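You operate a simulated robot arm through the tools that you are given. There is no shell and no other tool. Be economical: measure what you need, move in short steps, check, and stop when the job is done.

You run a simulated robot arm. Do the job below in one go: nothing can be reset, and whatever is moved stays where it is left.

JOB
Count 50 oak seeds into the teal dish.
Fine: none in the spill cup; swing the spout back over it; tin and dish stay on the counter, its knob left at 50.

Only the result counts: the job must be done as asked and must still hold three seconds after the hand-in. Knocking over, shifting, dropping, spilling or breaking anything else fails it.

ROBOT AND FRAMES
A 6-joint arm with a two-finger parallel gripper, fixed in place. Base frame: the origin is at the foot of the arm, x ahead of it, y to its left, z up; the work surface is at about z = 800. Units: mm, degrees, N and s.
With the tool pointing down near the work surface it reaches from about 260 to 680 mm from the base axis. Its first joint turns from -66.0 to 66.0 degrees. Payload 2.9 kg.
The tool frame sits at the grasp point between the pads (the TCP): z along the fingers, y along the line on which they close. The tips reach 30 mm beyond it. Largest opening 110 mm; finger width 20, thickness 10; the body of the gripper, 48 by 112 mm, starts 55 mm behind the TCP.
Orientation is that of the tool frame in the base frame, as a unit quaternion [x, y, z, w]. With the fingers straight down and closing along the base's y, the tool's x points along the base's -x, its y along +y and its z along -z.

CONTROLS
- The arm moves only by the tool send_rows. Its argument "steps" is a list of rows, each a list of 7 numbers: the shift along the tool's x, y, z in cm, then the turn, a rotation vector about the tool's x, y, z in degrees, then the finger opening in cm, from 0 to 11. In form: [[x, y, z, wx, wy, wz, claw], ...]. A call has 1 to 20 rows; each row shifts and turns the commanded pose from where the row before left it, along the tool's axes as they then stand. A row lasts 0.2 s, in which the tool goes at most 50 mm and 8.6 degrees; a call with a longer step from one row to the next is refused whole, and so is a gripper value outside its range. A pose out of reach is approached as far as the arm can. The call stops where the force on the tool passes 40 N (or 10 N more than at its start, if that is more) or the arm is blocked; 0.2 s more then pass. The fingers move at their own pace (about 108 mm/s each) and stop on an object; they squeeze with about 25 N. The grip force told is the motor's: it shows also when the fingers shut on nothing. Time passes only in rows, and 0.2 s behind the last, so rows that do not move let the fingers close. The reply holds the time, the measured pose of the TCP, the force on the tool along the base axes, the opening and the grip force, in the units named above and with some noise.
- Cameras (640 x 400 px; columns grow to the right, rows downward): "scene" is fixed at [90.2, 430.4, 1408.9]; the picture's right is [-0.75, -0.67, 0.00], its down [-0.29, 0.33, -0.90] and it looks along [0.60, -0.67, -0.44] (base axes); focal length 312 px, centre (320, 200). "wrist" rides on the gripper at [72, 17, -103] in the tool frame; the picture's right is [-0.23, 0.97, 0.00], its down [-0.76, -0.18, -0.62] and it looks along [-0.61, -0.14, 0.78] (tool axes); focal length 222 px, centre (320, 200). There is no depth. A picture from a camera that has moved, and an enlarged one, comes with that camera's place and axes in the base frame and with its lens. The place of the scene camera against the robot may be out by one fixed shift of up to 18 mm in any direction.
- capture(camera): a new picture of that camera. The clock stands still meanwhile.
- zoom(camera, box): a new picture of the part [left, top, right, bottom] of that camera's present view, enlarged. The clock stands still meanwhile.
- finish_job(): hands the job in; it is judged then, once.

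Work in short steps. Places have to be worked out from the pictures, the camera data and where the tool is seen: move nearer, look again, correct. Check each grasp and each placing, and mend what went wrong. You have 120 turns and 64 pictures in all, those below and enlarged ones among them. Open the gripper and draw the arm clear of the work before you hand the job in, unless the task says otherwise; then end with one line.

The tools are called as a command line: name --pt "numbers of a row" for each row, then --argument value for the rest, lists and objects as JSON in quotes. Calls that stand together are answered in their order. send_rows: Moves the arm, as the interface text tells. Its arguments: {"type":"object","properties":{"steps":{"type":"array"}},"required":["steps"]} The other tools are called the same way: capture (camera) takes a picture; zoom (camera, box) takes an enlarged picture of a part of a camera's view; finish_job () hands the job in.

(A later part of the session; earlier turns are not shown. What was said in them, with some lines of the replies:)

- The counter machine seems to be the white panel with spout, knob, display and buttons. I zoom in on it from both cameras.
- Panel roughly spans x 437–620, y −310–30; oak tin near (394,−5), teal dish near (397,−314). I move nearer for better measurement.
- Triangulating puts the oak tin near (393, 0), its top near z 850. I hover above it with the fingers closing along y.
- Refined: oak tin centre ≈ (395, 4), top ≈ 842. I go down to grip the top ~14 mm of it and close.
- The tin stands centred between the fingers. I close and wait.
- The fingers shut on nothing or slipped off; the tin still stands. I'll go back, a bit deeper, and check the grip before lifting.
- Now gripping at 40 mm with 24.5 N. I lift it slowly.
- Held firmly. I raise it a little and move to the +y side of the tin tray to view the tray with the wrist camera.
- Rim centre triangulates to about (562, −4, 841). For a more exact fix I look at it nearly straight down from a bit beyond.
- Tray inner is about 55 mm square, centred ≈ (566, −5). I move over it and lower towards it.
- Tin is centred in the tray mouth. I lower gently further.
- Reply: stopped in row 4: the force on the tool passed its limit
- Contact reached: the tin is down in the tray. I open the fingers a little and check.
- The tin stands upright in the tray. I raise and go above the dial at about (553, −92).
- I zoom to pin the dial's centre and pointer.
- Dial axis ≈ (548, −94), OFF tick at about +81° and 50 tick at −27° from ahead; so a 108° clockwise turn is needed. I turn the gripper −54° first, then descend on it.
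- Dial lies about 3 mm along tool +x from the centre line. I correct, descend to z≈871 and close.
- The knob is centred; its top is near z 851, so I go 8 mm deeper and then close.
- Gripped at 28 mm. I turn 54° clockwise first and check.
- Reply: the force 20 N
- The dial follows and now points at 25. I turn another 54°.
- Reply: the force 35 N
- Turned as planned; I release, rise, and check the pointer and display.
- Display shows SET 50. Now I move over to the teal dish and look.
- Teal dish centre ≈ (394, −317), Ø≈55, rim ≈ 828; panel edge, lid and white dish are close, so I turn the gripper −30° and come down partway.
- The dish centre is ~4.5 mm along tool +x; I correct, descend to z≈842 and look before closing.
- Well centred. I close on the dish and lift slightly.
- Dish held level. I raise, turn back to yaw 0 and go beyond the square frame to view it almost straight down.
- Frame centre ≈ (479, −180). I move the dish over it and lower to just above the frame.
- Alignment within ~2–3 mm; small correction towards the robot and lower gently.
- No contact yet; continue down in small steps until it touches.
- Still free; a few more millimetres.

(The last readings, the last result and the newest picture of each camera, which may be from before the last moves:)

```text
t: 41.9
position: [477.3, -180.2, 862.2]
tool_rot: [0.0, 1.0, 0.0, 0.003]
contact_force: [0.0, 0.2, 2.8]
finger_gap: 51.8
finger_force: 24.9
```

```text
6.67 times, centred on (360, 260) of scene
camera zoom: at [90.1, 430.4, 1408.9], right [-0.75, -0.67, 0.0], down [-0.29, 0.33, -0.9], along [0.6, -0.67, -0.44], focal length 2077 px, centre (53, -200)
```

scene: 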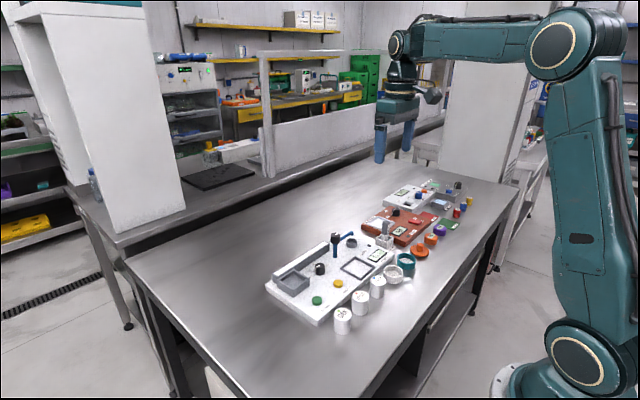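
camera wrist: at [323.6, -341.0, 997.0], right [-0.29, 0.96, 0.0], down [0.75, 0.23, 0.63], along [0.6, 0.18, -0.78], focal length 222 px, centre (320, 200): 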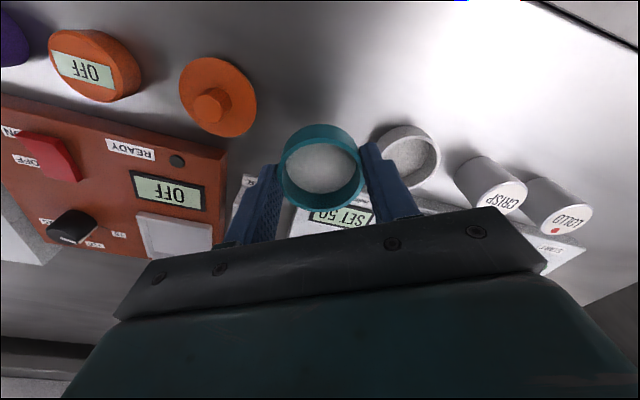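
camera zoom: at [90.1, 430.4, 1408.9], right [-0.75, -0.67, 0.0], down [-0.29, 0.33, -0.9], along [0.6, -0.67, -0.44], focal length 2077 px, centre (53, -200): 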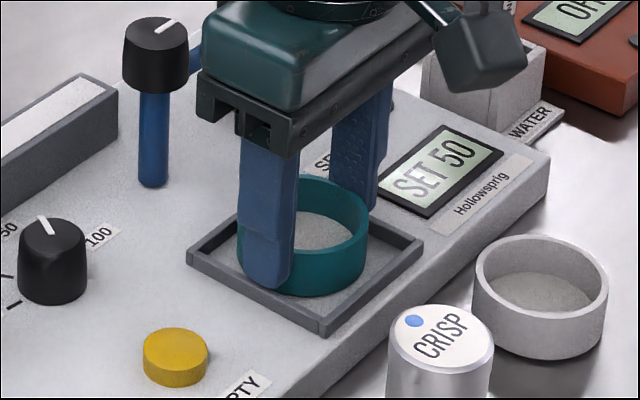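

Dish is seated (2.8 N). I open slightly, rise, and check.

send_rows --pt "0 0 0 0 0 0 5.5" --pt "0 0 0 0 0 0 5.8" --pt "0 0 -0.5 0 0 0 6" --pt "0 0 -2 0 0 0 6.5" --pt "0 0 -4 0 0 0 6.5" --pt "0 0 -4 0 0 0 6.5" --pt "0 0 0 0 0 0 6.5"

capture --camera "wrist"

zoom --camera "scene" --box '[300, 210, 420, 290]'

```text
t: 43.5
position: [477.7, -182.0, 967.3]
tool_rot: [0.001, 1.0, 0.0, 0.003]
contact_force: [-0.2, 0.1, -0.2]
finger_gap: 65.0
finger_force: 0.0
```

```text
22 pictures are left
camera wrist: at [404.0, -165.4, 1068.8], right [0.23, 0.97, 0.0], down [0.76, -0.18, 0.63], along [0.61, -0.14, -0.78], focal length 222 px, centre (320, 200)
```

wrist: 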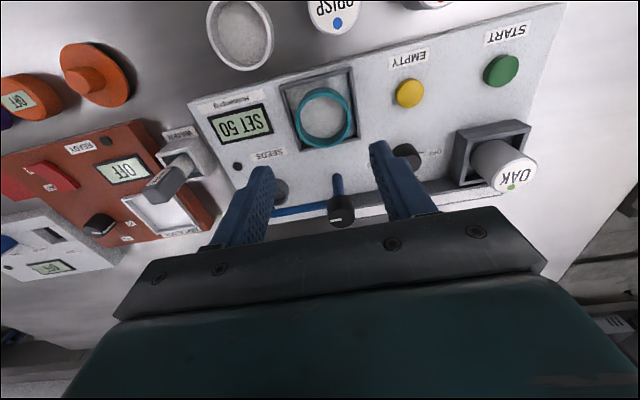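

```text
5.00 times, centred on (360, 250) of scene
camera zoom: at [90.2, 430.4, 1408.9], right [-0.75, -0.67, 0.0], down [-0.29, 0.33, -0.9], along [0.6, -0.67, -0.44], focal length 1558 px, centre (120, -50)
```

zoom: 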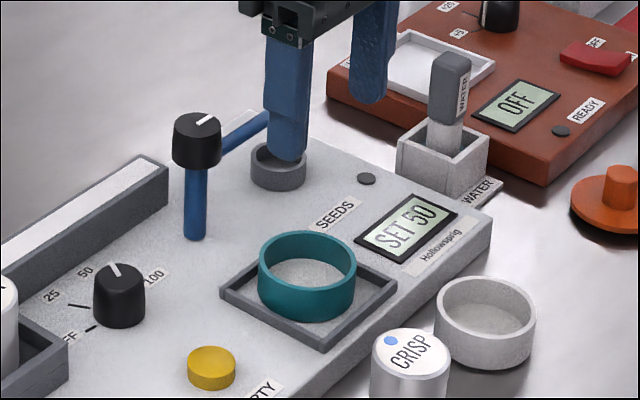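

Dish is seated in the frame. Next, the spout knob: pivot ≈ (562, −180), knob top ≈ 893; I hover over it, turned −45°.

send_rows --pt "-2.8 0.1 0 0 0 0 6" --pt "-2.8 0.1 0 0 0 0 6" --pt "-2.8 0 0 0 0 0 6" --pt "0 0 0 0 0 -7.5 6" --pt "0 0 0 0 0 -7.5 6" --pt "0 0 0 0 0 -7.5 6" --pt "0 0 0 0 0 -7.5 6" --pt "0 0 0 0 0 -7.5 6" --pt "0 0 0 0 0 -7.5 6" --pt "0 0 0 0 0 0 6"

capture --camera "wrist"

```text
t: 45.7
position: [559.8, -178.5, 965.6]
tool_rot: [-0.382, 0.924, -0.001, 0.002]
contact_force: [0.1, -0.2, -0.1]
finger_gap: 59.8
finger_force: 0.1
```

```text
20 pictures are left
camera wrist: at [498.0, -217.8, 1067.5], right [-0.53, 0.85, 0.0], down [0.66, 0.41, 0.63], along [0.53, 0.33, -0.78], focal length 222 px, centre (320, 200)
```

wrist: 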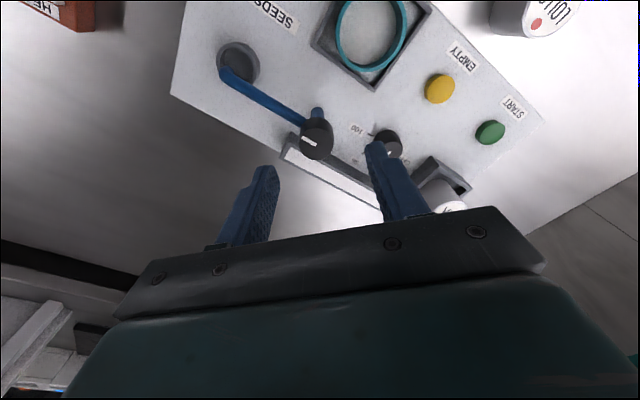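

Knob is centred under the gripper. I descend to z≈907 and check.

send_rows --pt "-0.1 -0.15 2 0 0 0 6" --pt "0 0 2 0 0 0 6" --pt "0 0 1.8 0 0 0 6" --pt "0 0 0 0 0 0 6"

zoom --camera "wrist" --box '[200, 80, 440, 230]'

```text
t: 46.7
position: [563.1, -177.1, 905.5]
tool_rot: [-0.382, 0.924, -0.001, 0.002]
contact_force: [-0.1, 0.7, -1.2]
finger_gap: 59.9
finger_force: 0.0
```

```text
2.67 times, centred on (320, 155) of wrist
camera zoom: at [500.2, -216.5, 1009.8], right [-0.53, 0.85, 0.0], down [0.66, 0.41, 0.63], along [0.53, 0.33, -0.78], focal length 592 px, centre (320, 320)
```

zoom: 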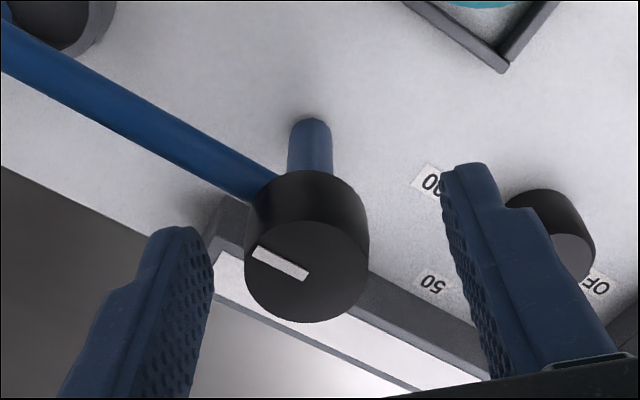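

Knob spans z≈872–898, tips at 876; I centre 3 mm and close.

send_rows --pt "-0.1 -0.3 0 0 0 0 6" --pt "0 0 0 0 0 0 4" --pt "0 0 0 0 0 0 2" --pt "0 0 0 0 0 0 2" --pt "0 0 0 0 0 0 2"

```text
t: 47.9
position: [565.6, -179.2, 907.8]
tool_rot: [-0.382, 0.924, 0.0, 0.002]
contact_force: [-5.8, 5.5, 1.1]
finger_gap: 29.1
finger_force: 45.2
```

Gripped at 29 mm. I turn 45° clockwise and check.

send_rows --pt "0 0 0 0 0 7.5 2" --pt "0 0 0 0 0 7.5 2" --pt "0 0 0 0 0 7.5 2" --pt "0 0 0 0 0 7.5 2" --pt "0 0 0 0 0 7.5 2" --pt "0 0 0 0 0 7.5 2" --pt "0 0 0 0 0 0 2"

capture --camera "wrist"

```text
t: 49.5
position: [567.6, -181.0, 907.8]
tool_rot: [0.001, 1.0, 0.0, 0.002]
contact_force: [-1.7, 10.2, -0.6]
finger_gap: 29.3
finger_force: 45.4
```

```text
18 pictures are left
camera wrist: at [493.9, -162.9, 1009.5], right [0.23, 0.97, 0.0], down [0.76, -0.18, 0.63], along [0.61, -0.14, -0.78], focal length 222 px, centre (320, 200)
```

wrist: 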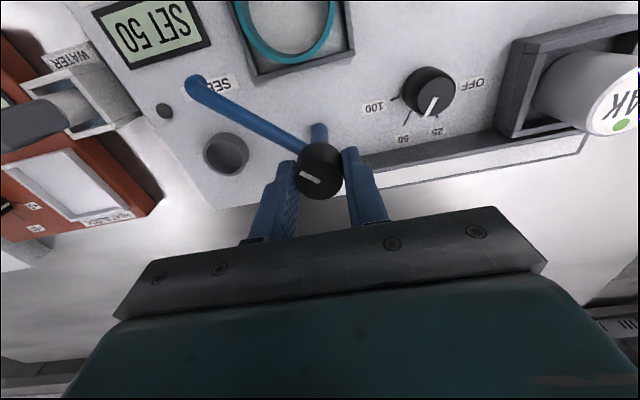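

The spout follows. Another 45°.

send_rows --pt "0 0 0 0 0 7.5 2" --pt "0 0 0 0 0 7.5 2" --pt "0 0 0 0 0 7.5 2" --pt "0 0 0 0 0 7.5 2" --pt "0 0 0 0 0 7.5 2" --pt "0 0 0 0 0 7.5 2" --pt "0 0 0 0 0 0 2"

capture --camera "wrist"

zoom --camera "scene" --box '[300, 210, 420, 290]'

```text
t: 51.1
position: [567.0, -179.9, 907.5]
tool_rot: [0.385, 0.923, 0.001, 0.002]
contact_force: [4.3, -3.0, -10.5]
finger_gap: 29.0
finger_force: 45.3
```

```text
17 pictures are left
camera wrist: at [526.9, -117.5, 1009.6], right [0.85, 0.52, 0.0], down [0.41, -0.67, 0.63], along [0.33, -0.53, -0.78], focal length 222 px, centre (320, 200)
```

wrist: 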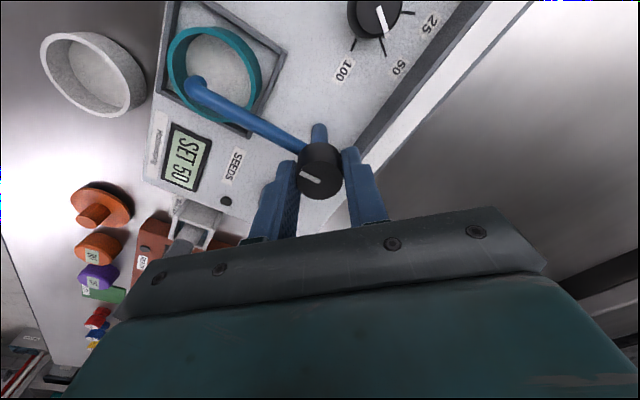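

```text
5.00 times, centred on (360, 250) of scene
camera zoom: at [90.5, 430.2, 1408.9], right [-0.75, -0.67, 0.0], down [-0.29, 0.33, -0.9], along [0.6, -0.67, -0.44], focal length 1558 px, centre (120, -50)
```

zoom: 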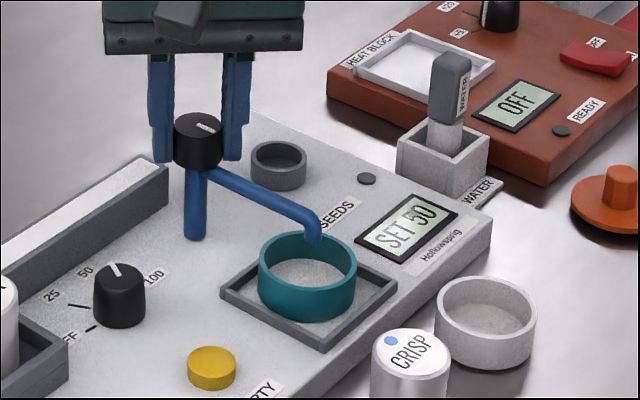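

The spout tip lies over the dish centre (≈479, −180). I release and rise.

send_rows --pt "0 0 0 0 0 0 4" --pt "0 0 0 0 0 0 5" --pt "0 0 0 0 0 0 5" --pt "0 0 -3 0 0 0 5" --pt "0 0 -3 0 0 0 5" --pt "0 0 0 0 0 -7.5 5" --pt "0 0 0 0 0 -7.5 5" --pt "0 0 0 0 0 -7.5 5" --pt "0 0 0 0 0 -7.5 5" --pt "0 0 0 0 0 -7.5 3" --pt "0 0 0 0 0 -7.5 1" --pt "0 0 0 0 0 0 0" --pt "0 0 0 0 0 0 0"

```text
t: 53.9
position: [565.7, -180.9, 967.9]
tool_rot: [0.0, 1.0, 0.0, 0.003]
contact_force: [0.1, -0.1, -0.4]
finger_gap: 0.0
finger_force: 24.7
```

Now to the green START button near (477, −10), with the fingers shut.

send_rows --pt "2.2 3.5 0 0 0 0 0" --pt "2.2 3.5 0 0 0 0 0" --pt "2.2 3.4 0 0 0 0 0" --pt "2.2 3.4 0 0 0 0 0" --pt "0 3.4 2 0 0 0 0" --pt "0 0 2 0 0 0 0" --pt "0 0 0 0 0 0 0" --pt "0 0 0 0 0 0 0"

capture --camera "wrist"

```text
t: 55.7
position: [479.4, -9.4, 926.8]
tool_rot: [0.002, 1.0, 0.0, 0.003]
contact_force: [0.0, 0.2, -0.3]
finger_gap: 0.0
finger_force: 25.2
```

```text
15 pictures are left
camera wrist: at [406.8, 8.0, 1028.8], right [0.23, 0.97, 0.0], down [0.76, -0.18, 0.63], along [0.61, -0.14, -0.78], focal length 222 px, centre (320, 200)
```

wrist: 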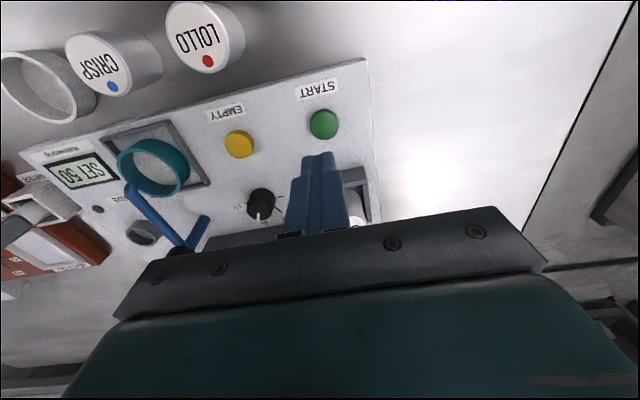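

Button centre ≈ (476, −5). I align, descend close, then press in small steps.

send_rows --pt "0.25 0.45 2 0 0 0 0" --pt "0 0 2 0 0 0 0" --pt "0 0 1.5 0 0 0 0" --pt "0 0 0 0 0 0 0" --pt "0 0 0.2 0 0 0 0" --pt "0 0 0.2 0 0 0 0" --pt "0 0 0.2 0 0 0 0" --pt "0 0 0 0 0 0 0"

capture --camera "wrist"

```text
t: 57.5
position: [476.9, -3.9, 866.7]
tool_rot: [0.001, 1.0, 0.001, 0.003]
contact_force: [0.2, 0.1, 0.4]
finger_gap: 0.2
finger_force: 24.7
```

```text
14 pictures are left
camera wrist: at [403.9, 13.0, 968.3], right [0.23, 0.97, 0.0], down [0.76, -0.18, 0.63], along [0.61, -0.14, -0.78], focal length 222 px, centre (320, 200)
```

wrist: 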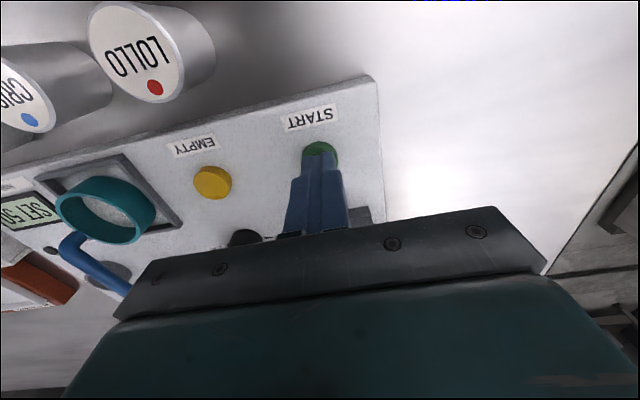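

The tips are right over the button. I press down further until contact and travel.

send_rows --pt "0 0 0.15 0 0 0 0" --pt "0 0 0.15 0 0 0 0" --pt "0 0 0.15 0 0 0 0" --pt "0 0 0.15 0 0 0 0" --pt "0 0 0 0 0 0 0"

zoom --camera "scene" --box '[290, 230, 410, 310]'

```text
t: 58.7
position: [477.1, -2.4, 859.9]
tool_rot: [0.0, 1.0, 0.001, 0.003]
contact_force: [-0.5, -0.6, 1.7]
finger_gap: 0.0
finger_force: 25.5
```

```text
5.00 times, centred on (350, 270) of scene
camera zoom: at [90.2, 430.3, 1408.9], right [-0.75, -0.67, 0.0], down [-0.29, 0.33, -0.9], along [0.6, -0.67, -0.44], focal length 1558 px, centre (170, -150)
```

zoom: 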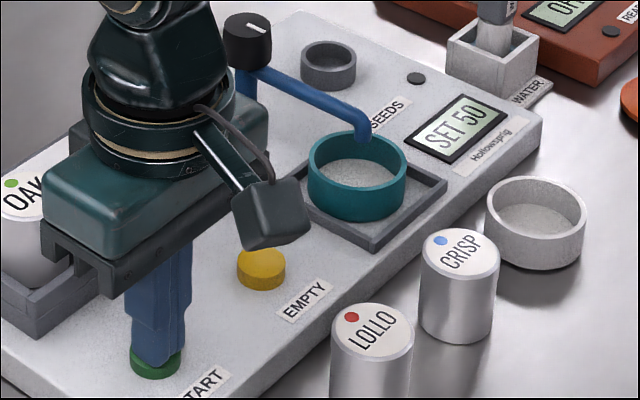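

Light contact now; press a few millimetres more.

send_rows --pt "0 0 0.12 0 0 0 0" --pt "0 0 0.12 0 0 0 0" --pt "0 0 0.12 0 0 0 0" --pt "0 0 0 0 0 0 0"

zoom --camera "scene" --box '[340, 230, 420, 290]'

```text
t: 59.7
position: [476.3, -4.1, 857.3]
tool_rot: [0.0, 1.0, -0.001, 0.003]
contact_force: [0.1, -0.6, 8.1]
finger_gap: 0.0
finger_force: 25.0
```

```text
6.67 times, centred on (380, 260) of scene
camera zoom: at [90.1, 430.3, 1408.9], right [-0.75, -0.67, 0.0], down [-0.29, 0.33, -0.9], along [0.6, -0.67, -0.44], focal length 2077 px, centre (-80, -200)
```

zoom: 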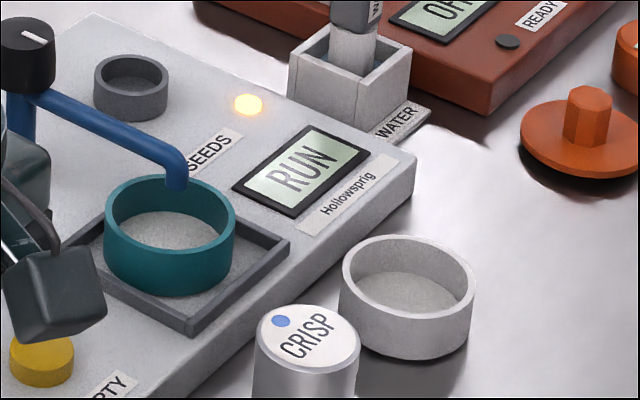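

It is running (RUN, lamp lit). I lift off straight up, once only pressed, and wait.

send_rows --pt "0 0 -1 0 0 0 0" --pt "0 0 -3 0 0 0 0" --pt "0 0 -4 0 0 0 0" --pt "0 0 -2 0 0 0 0" --pt "0 0 0 0 0 0 0" --pt "0 0 0 0 0 0 0" --pt "0 0 0 0 0 0 0" --pt "0 0 0 0 0 0 0" --pt "0 0 0 0 0 0 0" --pt "0 0 0 0 0 0 0" --pt "0 0 0 0 0 0 0" --pt "0 0 0 0 0 0 0" --pt "0 0 0 0 0 0 0" --pt "0 0 0 0 0 0 0" --pt "0 0 0 0 0 0 0"

zoom --camera "scene" --box '[340, 230, 420, 290]'

```text
t: 62.9
position: [473.5, -3.4, 956.8]
tool_rot: [0.001, 1.0, 0.0, 0.003]
contact_force: [-0.1, 1.2, 1.2]
finger_gap: 0.2
finger_force: 24.9
```

```text
6.67 times, centred on (380, 260) of scene
camera zoom: at [90.2, 430.4, 1408.9], right [-0.75, -0.67, 0.0], down [-0.29, 0.33, -0.9], along [0.6, -0.67, -0.44], focal length 2077 px, centre (-80, -200)
```

zoom: 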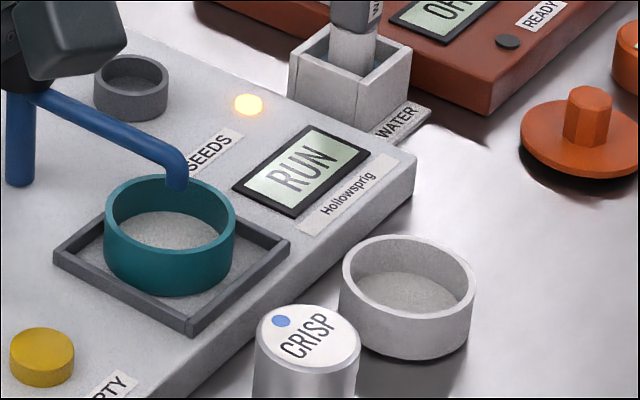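

Still running; I wait.

send_rows --pt "0 0 0 0 0 0 5" --pt "0 0 0 0 0 0 5" --pt "0 0 0 0 0 0 5" --pt "0 0 0 0 0 0 5" --pt "0 0 0 0 0 0 5" --pt "0 0 0 0 0 0 5" --pt "0 0 0 0 0 0 5" --pt "0 0 0 0 0 0 5" --pt "0 0 0 0 0 0 5" --pt "0 0 0 0 0 0 5" --pt "0 0 0 0 0 0 5" --pt "0 0 0 0 0 0 5" --pt "0 0 0 0 0 0 5" --pt "0 0 0 0 0 0 5" --pt "0 0 0 0 0 0 5" --pt "0 0 0 0 0 0 5" --pt "0 0 0 0 0 0 5" --pt "0 0 0 0 0 0 5" --pt "0 0 0 0 0 0 5" --pt "0 0 0 0 0 0 5"

send_rows --pt "0 0 0 0 0 0 5" --pt "0 0 0 0 0 0 5" --pt "0 0 0 0 0 0 5" --pt "0 0 0 0 0 0 5" --pt "0 0 0 0 0 0 5" --pt "0 0 0 0 0 0 5" --pt "0 0 0 0 0 0 5" --pt "0 0 0 0 0 0 5" --pt "0 0 0 0 0 0 5" --pt "0 0 0 0 0 0 5" --pt "0 0 0 0 0 0 5" --pt "0 0 0 0 0 0 5" --pt "0 0 0 0 0 0 5" --pt "0 0 0 0 0 0 5" --pt "0 0 0 0 0 0 5" --pt "0 0 0 0 0 0 5" --pt "0 0 0 0 0 0 5" --pt "0 0 0 0 0 0 5" --pt "0 0 0 0 0 0 5" --pt "0 0 0 0 0 0 5"

zoom --camera "scene" --box '[340, 230, 420, 290]'

```text
t: 67.1
position: [473.8, -3.2, 957.1]
tool_rot: [0.001, 1.0, 0.001, 0.003]
contact_force: [0.8, -0.1, 0.0]
finger_gap: 49.9
finger_force: 0.0
```

```text
t: 71.3
position: [473.4, -2.7, 957.1]
tool_rot: [0.001, 1.0, 0.0, 0.003]
contact_force: [-0.3, 0.9, -0.7]
finger_gap: 50.2
finger_force: 0.0
```

```text
6.67 times, centred on (380, 260) of scene
camera zoom: at [90.2, 430.4, 1408.9], right [-0.75, -0.67, 0.0], down [-0.29, 0.33, -0.9], along [0.6, -0.67, -0.44], focal length 2077 px, centre (-80, -200)
```

zoom: 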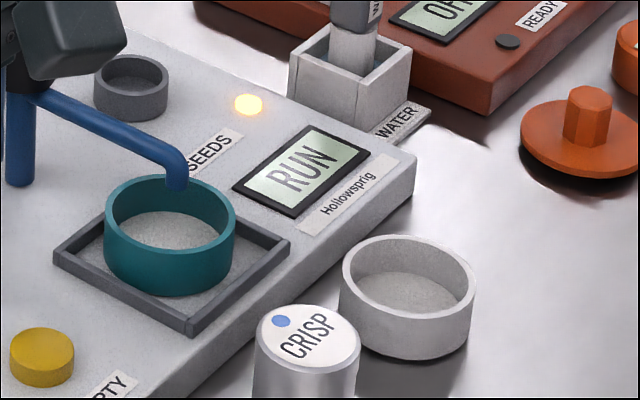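

Still RUN at 12 s; I wait longer before spending another picture.

send_rows --pt "0 0 0 0 0 0 5" --pt "0 0 0 0 0 0 5" --pt "0 0 0 0 0 0 5" --pt "0 0 0 0 0 0 5" --pt "0 0 0 0 0 0 5" --pt "0 0 0 0 0 0 5" --pt "0 0 0 0 0 0 5" --pt "0 0 0 0 0 0 5" --pt "0 0 0 0 0 0 5" --pt "0 0 0 0 0 0 5" --pt "0 0 0 0 0 0 5" --pt "0 0 0 0 0 0 5" --pt "0 0 0 0 0 0 5" --pt "0 0 0 0 0 0 5" --pt "0 0 0 0 0 0 5" --pt "0 0 0 0 0 0 5" --pt "0 0 0 0 0 0 5" --pt "0 0 0 0 0 0 5" --pt "0 0 0 0 0 0 5" --pt "0 0 0 0 0 0 5"

send_rows --pt "0 0 0 0 0 0 5" --pt "0 0 0 0 0 0 5" --pt "0 0 0 0 0 0 5" --pt "0 0 0 0 0 0 5" --pt "0 0 0 0 0 0 5" --pt "0 0 0 0 0 0 5" --pt "0 0 0 0 0 0 5" --pt "0 0 0 0 0 0 5" --pt "0 0 0 0 0 0 5" --pt "0 0 0 0 0 0 5" --pt "0 0 0 0 0 0 5" --pt "0 0 0 0 0 0 5" --pt "0 0 0 0 0 0 5" --pt "0 0 0 0 0 0 5" --pt "0 0 0 0 0 0 5" --pt "0 0 0 0 0 0 5" --pt "0 0 0 0 0 0 5" --pt "0 0 0 0 0 0 5" --pt "0 0 0 0 0 0 5" --pt "0 0 0 0 0 0 5"

zoom --camera "scene" --box '[340, 230, 420, 290]'

```text
t: 75.5
position: [474.0, -3.4, 956.7]
tool_rot: [0.001, 1.0, 0.0, 0.002]
contact_force: [-0.5, 0.1, -0.2]
finger_gap: 50.3
finger_force: 0.1
```

```text
t: 79.7
position: [473.6, -3.1, 957.1]
tool_rot: [0.001, 1.0, 0.0, 0.003]
contact_force: [-0.2, 0.4, 0.2]
finger_gap: 50.2
finger_force: 0.0
```

```text
6.67 times, centred on (380, 260) of scene
camera zoom: at [90.2, 430.4, 1408.9], right [-0.75, -0.67, 0.0], down [-0.29, 0.33, -0.9], along [0.6, -0.67, -0.44], focal length 2077 px, centre (-80, -200)
```

zoom: 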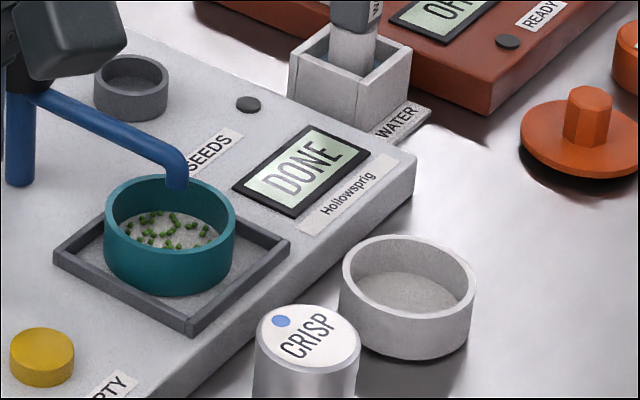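

DONE, green seeds in the dish. I go back to the spout knob, turned +45°, with fingers open.

send_rows --pt "0 -3 -1 0 0 0 6" --pt "-1.8 -2.9 0 0 0 0 6" --pt "-1.8 -2.9 0 0 0 0 6" --pt "-1.8 -2.9 0 0 0 0 6" --pt "-1.8 -2.9 0 0 0 0 6" --pt "-1.9 -3.0 0 0 0 0 6" --pt "0 0 0 0 0 7.5 6" --pt "0 0 0 0 0 7.5 6" --pt "0 0 0 0 0 7.5 6" --pt "0 0 0 0 0 7.5 6" --pt "0 0 0 0 0 7.5 6" --pt "0 0 0 0 0 7.5 6" --pt "0 0 2.5 0 0 0 6" --pt "0 0 0 0 0 0 6"

zoom --camera "wrist" --box '[200, 80, 440, 230]'

```text
t: 82.7
position: [565.9, -178.5, 940.8]
tool_rot: [0.383, 0.924, 0.001, 0.003]
contact_force: [0.2, 0.4, 0.2]
finger_gap: 60.2
finger_force: 0.0
```

```text
2.67 times, centred on (320, 155) of wrist
camera zoom: at [527.5, -115.2, 1043.4], right [0.85, 0.53, 0.0], down [0.41, -0.66, 0.63], along [0.33, -0.53, -0.78], focal length 592 px, centre (320, 320)
```

zoom: 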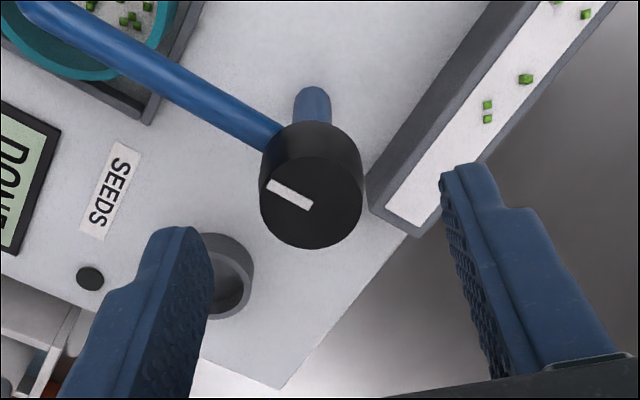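

Knob centred. Descend, close, and check the grip.

send_rows --pt "0 -0.2 1.5 0 0 0 6" --pt "0 0 1.8 0 0 0 6" --pt "0 0 0 0 0 0 6" --pt "0 0 0 0 0 0 4" --pt "0 0 0 0 0 0 2" --pt "0 0 0 0 0 0 2" --pt "0 0 0 0 0 0 2"

```text
t: 84.3
position: [563.5, -180.3, 907.6]
tool_rot: [0.383, 0.924, 0.001, 0.003]
contact_force: [1.8, 1.7, -4.3]
finger_gap: 29.0
finger_force: 44.6
```

Gripped. I turn 90° counter-clockwise back to the spill cup.

send_rows --pt "0 0 0 0 0 -7.5 2" --pt "0 0 0 0 0 -7.5 2" --pt "0 0 0 0 0 -7.5 2" --pt "0 0 0 0 0 -7.5 2" --pt "0 0 0 0 0 -7.5 2" --pt "0 0 0 0 0 -7.5 2" --pt "0 0 0 0 0 -7.5 2" --pt "0 0 0 0 0 -7.5 2" --pt "0 0 0 0 0 -7.5 2" --pt "0 0 0 0 0 -7.5 2" --pt "0 0 0 0 0 -7.5 2" --pt "0 0 0 0 0 -7.5 2" --pt "0 0 0 0 0 0 2" --pt "0 0 0 0 0 0 2"

capture --camera "wrist"

```text
t: 87.3
position: [566.3, -180.3, 908.6]
tool_rot: [-0.384, 0.924, -0.001, 0.002]
contact_force: [0.8, 20.0, -18.4]
finger_gap: 29.0
finger_force: 45.3
```

```text
7 pictures are left
camera wrist: at [501.9, -219.7, 1010.3], right [-0.53, 0.85, 0.0], down [0.66, 0.41, 0.63], along [0.53, 0.33, -0.78], focal length 222 px, centre (320, 200)
```

wrist: 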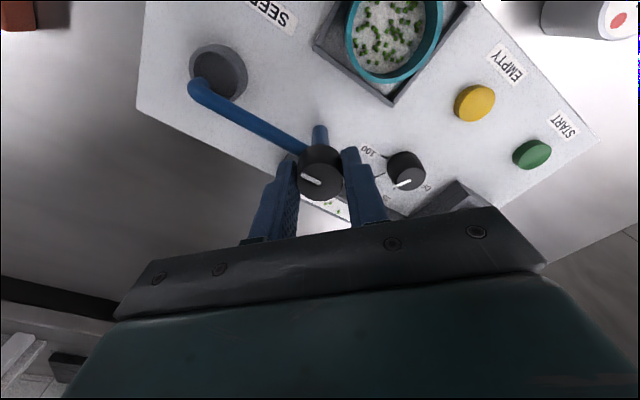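

Spout is back over the spill cup as at the start. I release, rise and withdraw.

send_rows --pt "0 0 0 0 0 0 4" --pt "0 0 0 0 0 0 5.5" --pt "0 0 0 0 0 0 6" --pt "0 0 -3 0 0 0 6" --pt "0 0 -4 0 0 0 6" --pt "0 0 -4 0 0 0 6" --pt "0 0 0 0 0 7.5 6" --pt "0 0 0 0 0 7.5 6" --pt "0 0 0 0 0 7.5 6" --pt "0 0 0 0 0 7.5 6" --pt "0 0 0 0 0 7.5 6" --pt "0 0 0 0 0 7.5 6" --pt "4 0 -4 0 0 0 6" --pt "4 0 -4 0 0 0 6" --pt "3 0 -3 0 0 0 6" --pt "0 0 -3 0 0 0 6" --pt "0 0 0 0 0 0 6"

capture --camera "wrist"

zoom --camera "scene" --box '[260, 215, 420, 315]'

```text
refused: row 13 steps farther than a row can; nothing moved
```

```text
6 pictures are left
camera wrist: at [501.9, -219.7, 1010.3], right [-0.53, 0.85, 0.0], down [0.66, 0.41, 0.63], along [0.53, 0.33, -0.78], focal length 222 px, centre (320, 200)
```

wrist: 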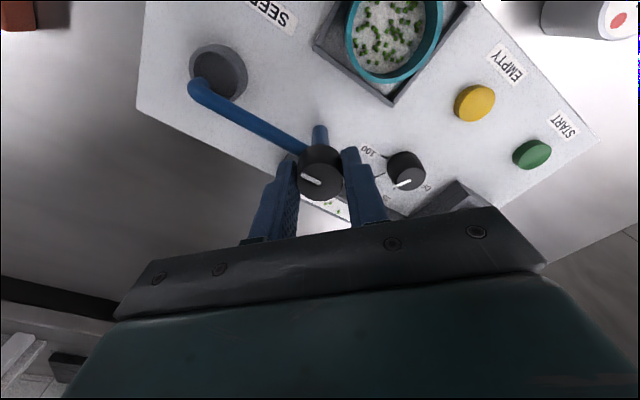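

```text
4.00 times, centred on (340, 265) of scene
camera zoom: at [90.5, 430.7, 1408.7], right [-0.75, -0.67, 0.0], down [-0.29, 0.33, -0.9], along [0.6, -0.67, -0.44], focal length 1246 px, centre (240, -60)
```

zoom: 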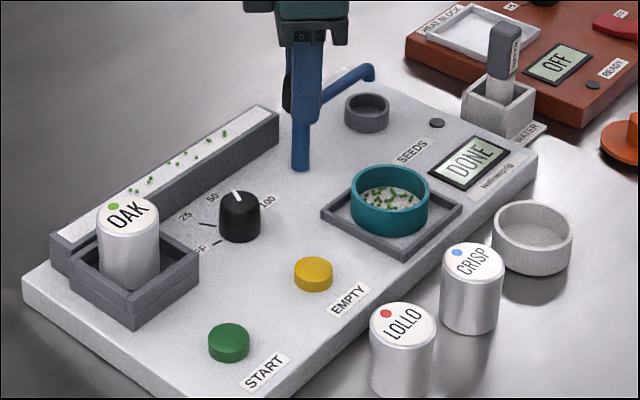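

The call was refused for one long step; I repeat with shorter steps.

send_rows --pt "0 0 0 0 0 0 4" --pt "0 0 0 0 0 0 5.5" --pt "0 0 0 0 0 0 6" --pt "0 0 -3 0 0 0 6" --pt "0 0 -4 0 0 0 6" --pt "0 0 -4 0 0 0 6" --pt "0 0 0 0 0 7.5 6" --pt "0 0 0 0 0 7.5 6" --pt "0 0 0 0 0 7.5 6" --pt "0 0 0 0 0 7.5 6" --pt "0 0 0 0 0 7.5 6" --pt "0 0 0 0 0 7.5 6" --pt "3 0 -3 0 0 0 6" --pt "3 0 -3 0 0 0 6" --pt "3 0 -3 0 0 0 8" --pt "2 0 -3 0 0 0 10" --pt "0 0 0 0 0 0 11" --pt "0 0 0 0 0 0 11"

zoom --camera "wrist" --box '[180, 40, 480, 228]'

zoom --camera "scene" --box '[260, 215, 420, 315]'

```text
t: 91.1
position: [453.7, -180.6, 1138.3]
tool_rot: [0.001, 1.0, 0.0, 0.003]
contact_force: [0.0, -0.4, 0.4]
finger_gap: 109.9
finger_force: 0.1
```

```text
2.13 times, centred on (330, 134) of wrist
camera zoom: at [381.1, -164.0, 1239.8], right [0.23, 0.97, 0.0], down [0.76, -0.18, 0.63], along [0.61, -0.14, -0.78], focal length 473 px, centre (299, 340)
```

zoom: 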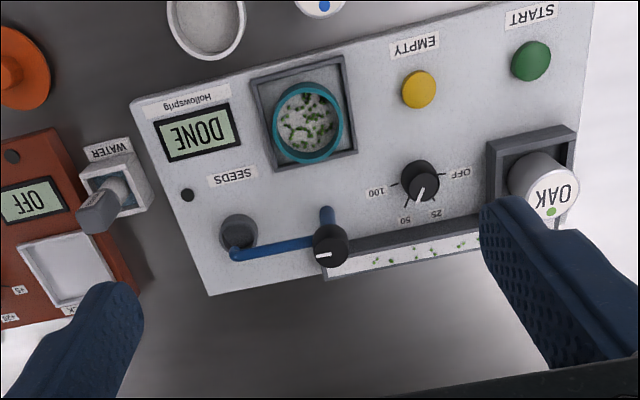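

```text
4.00 times, centred on (340, 265) of scene
camera zoom: at [90.2, 430.4, 1408.9], right [-0.75, -0.67, 0.0], down [-0.29, 0.33, -0.9], along [0.6, -0.67, -0.44], focal length 1246 px, centre (240, -60)
```

zoom: 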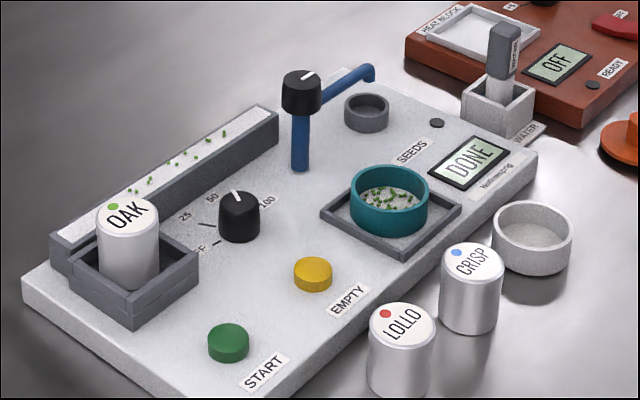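

Spout back over the empty spill cup, dial at 50, display DONE, tin and dish in place, arm clear. I hand in.

finish_job

```text
The job is handed in.
```

The counter ran its 50 setting to DONE with the oak tin, and the seeds are in the teal dish. I did not count them separately. The spout is back over the empty spill cup, the knob is at 50, and the tin and dish are still on the counter.
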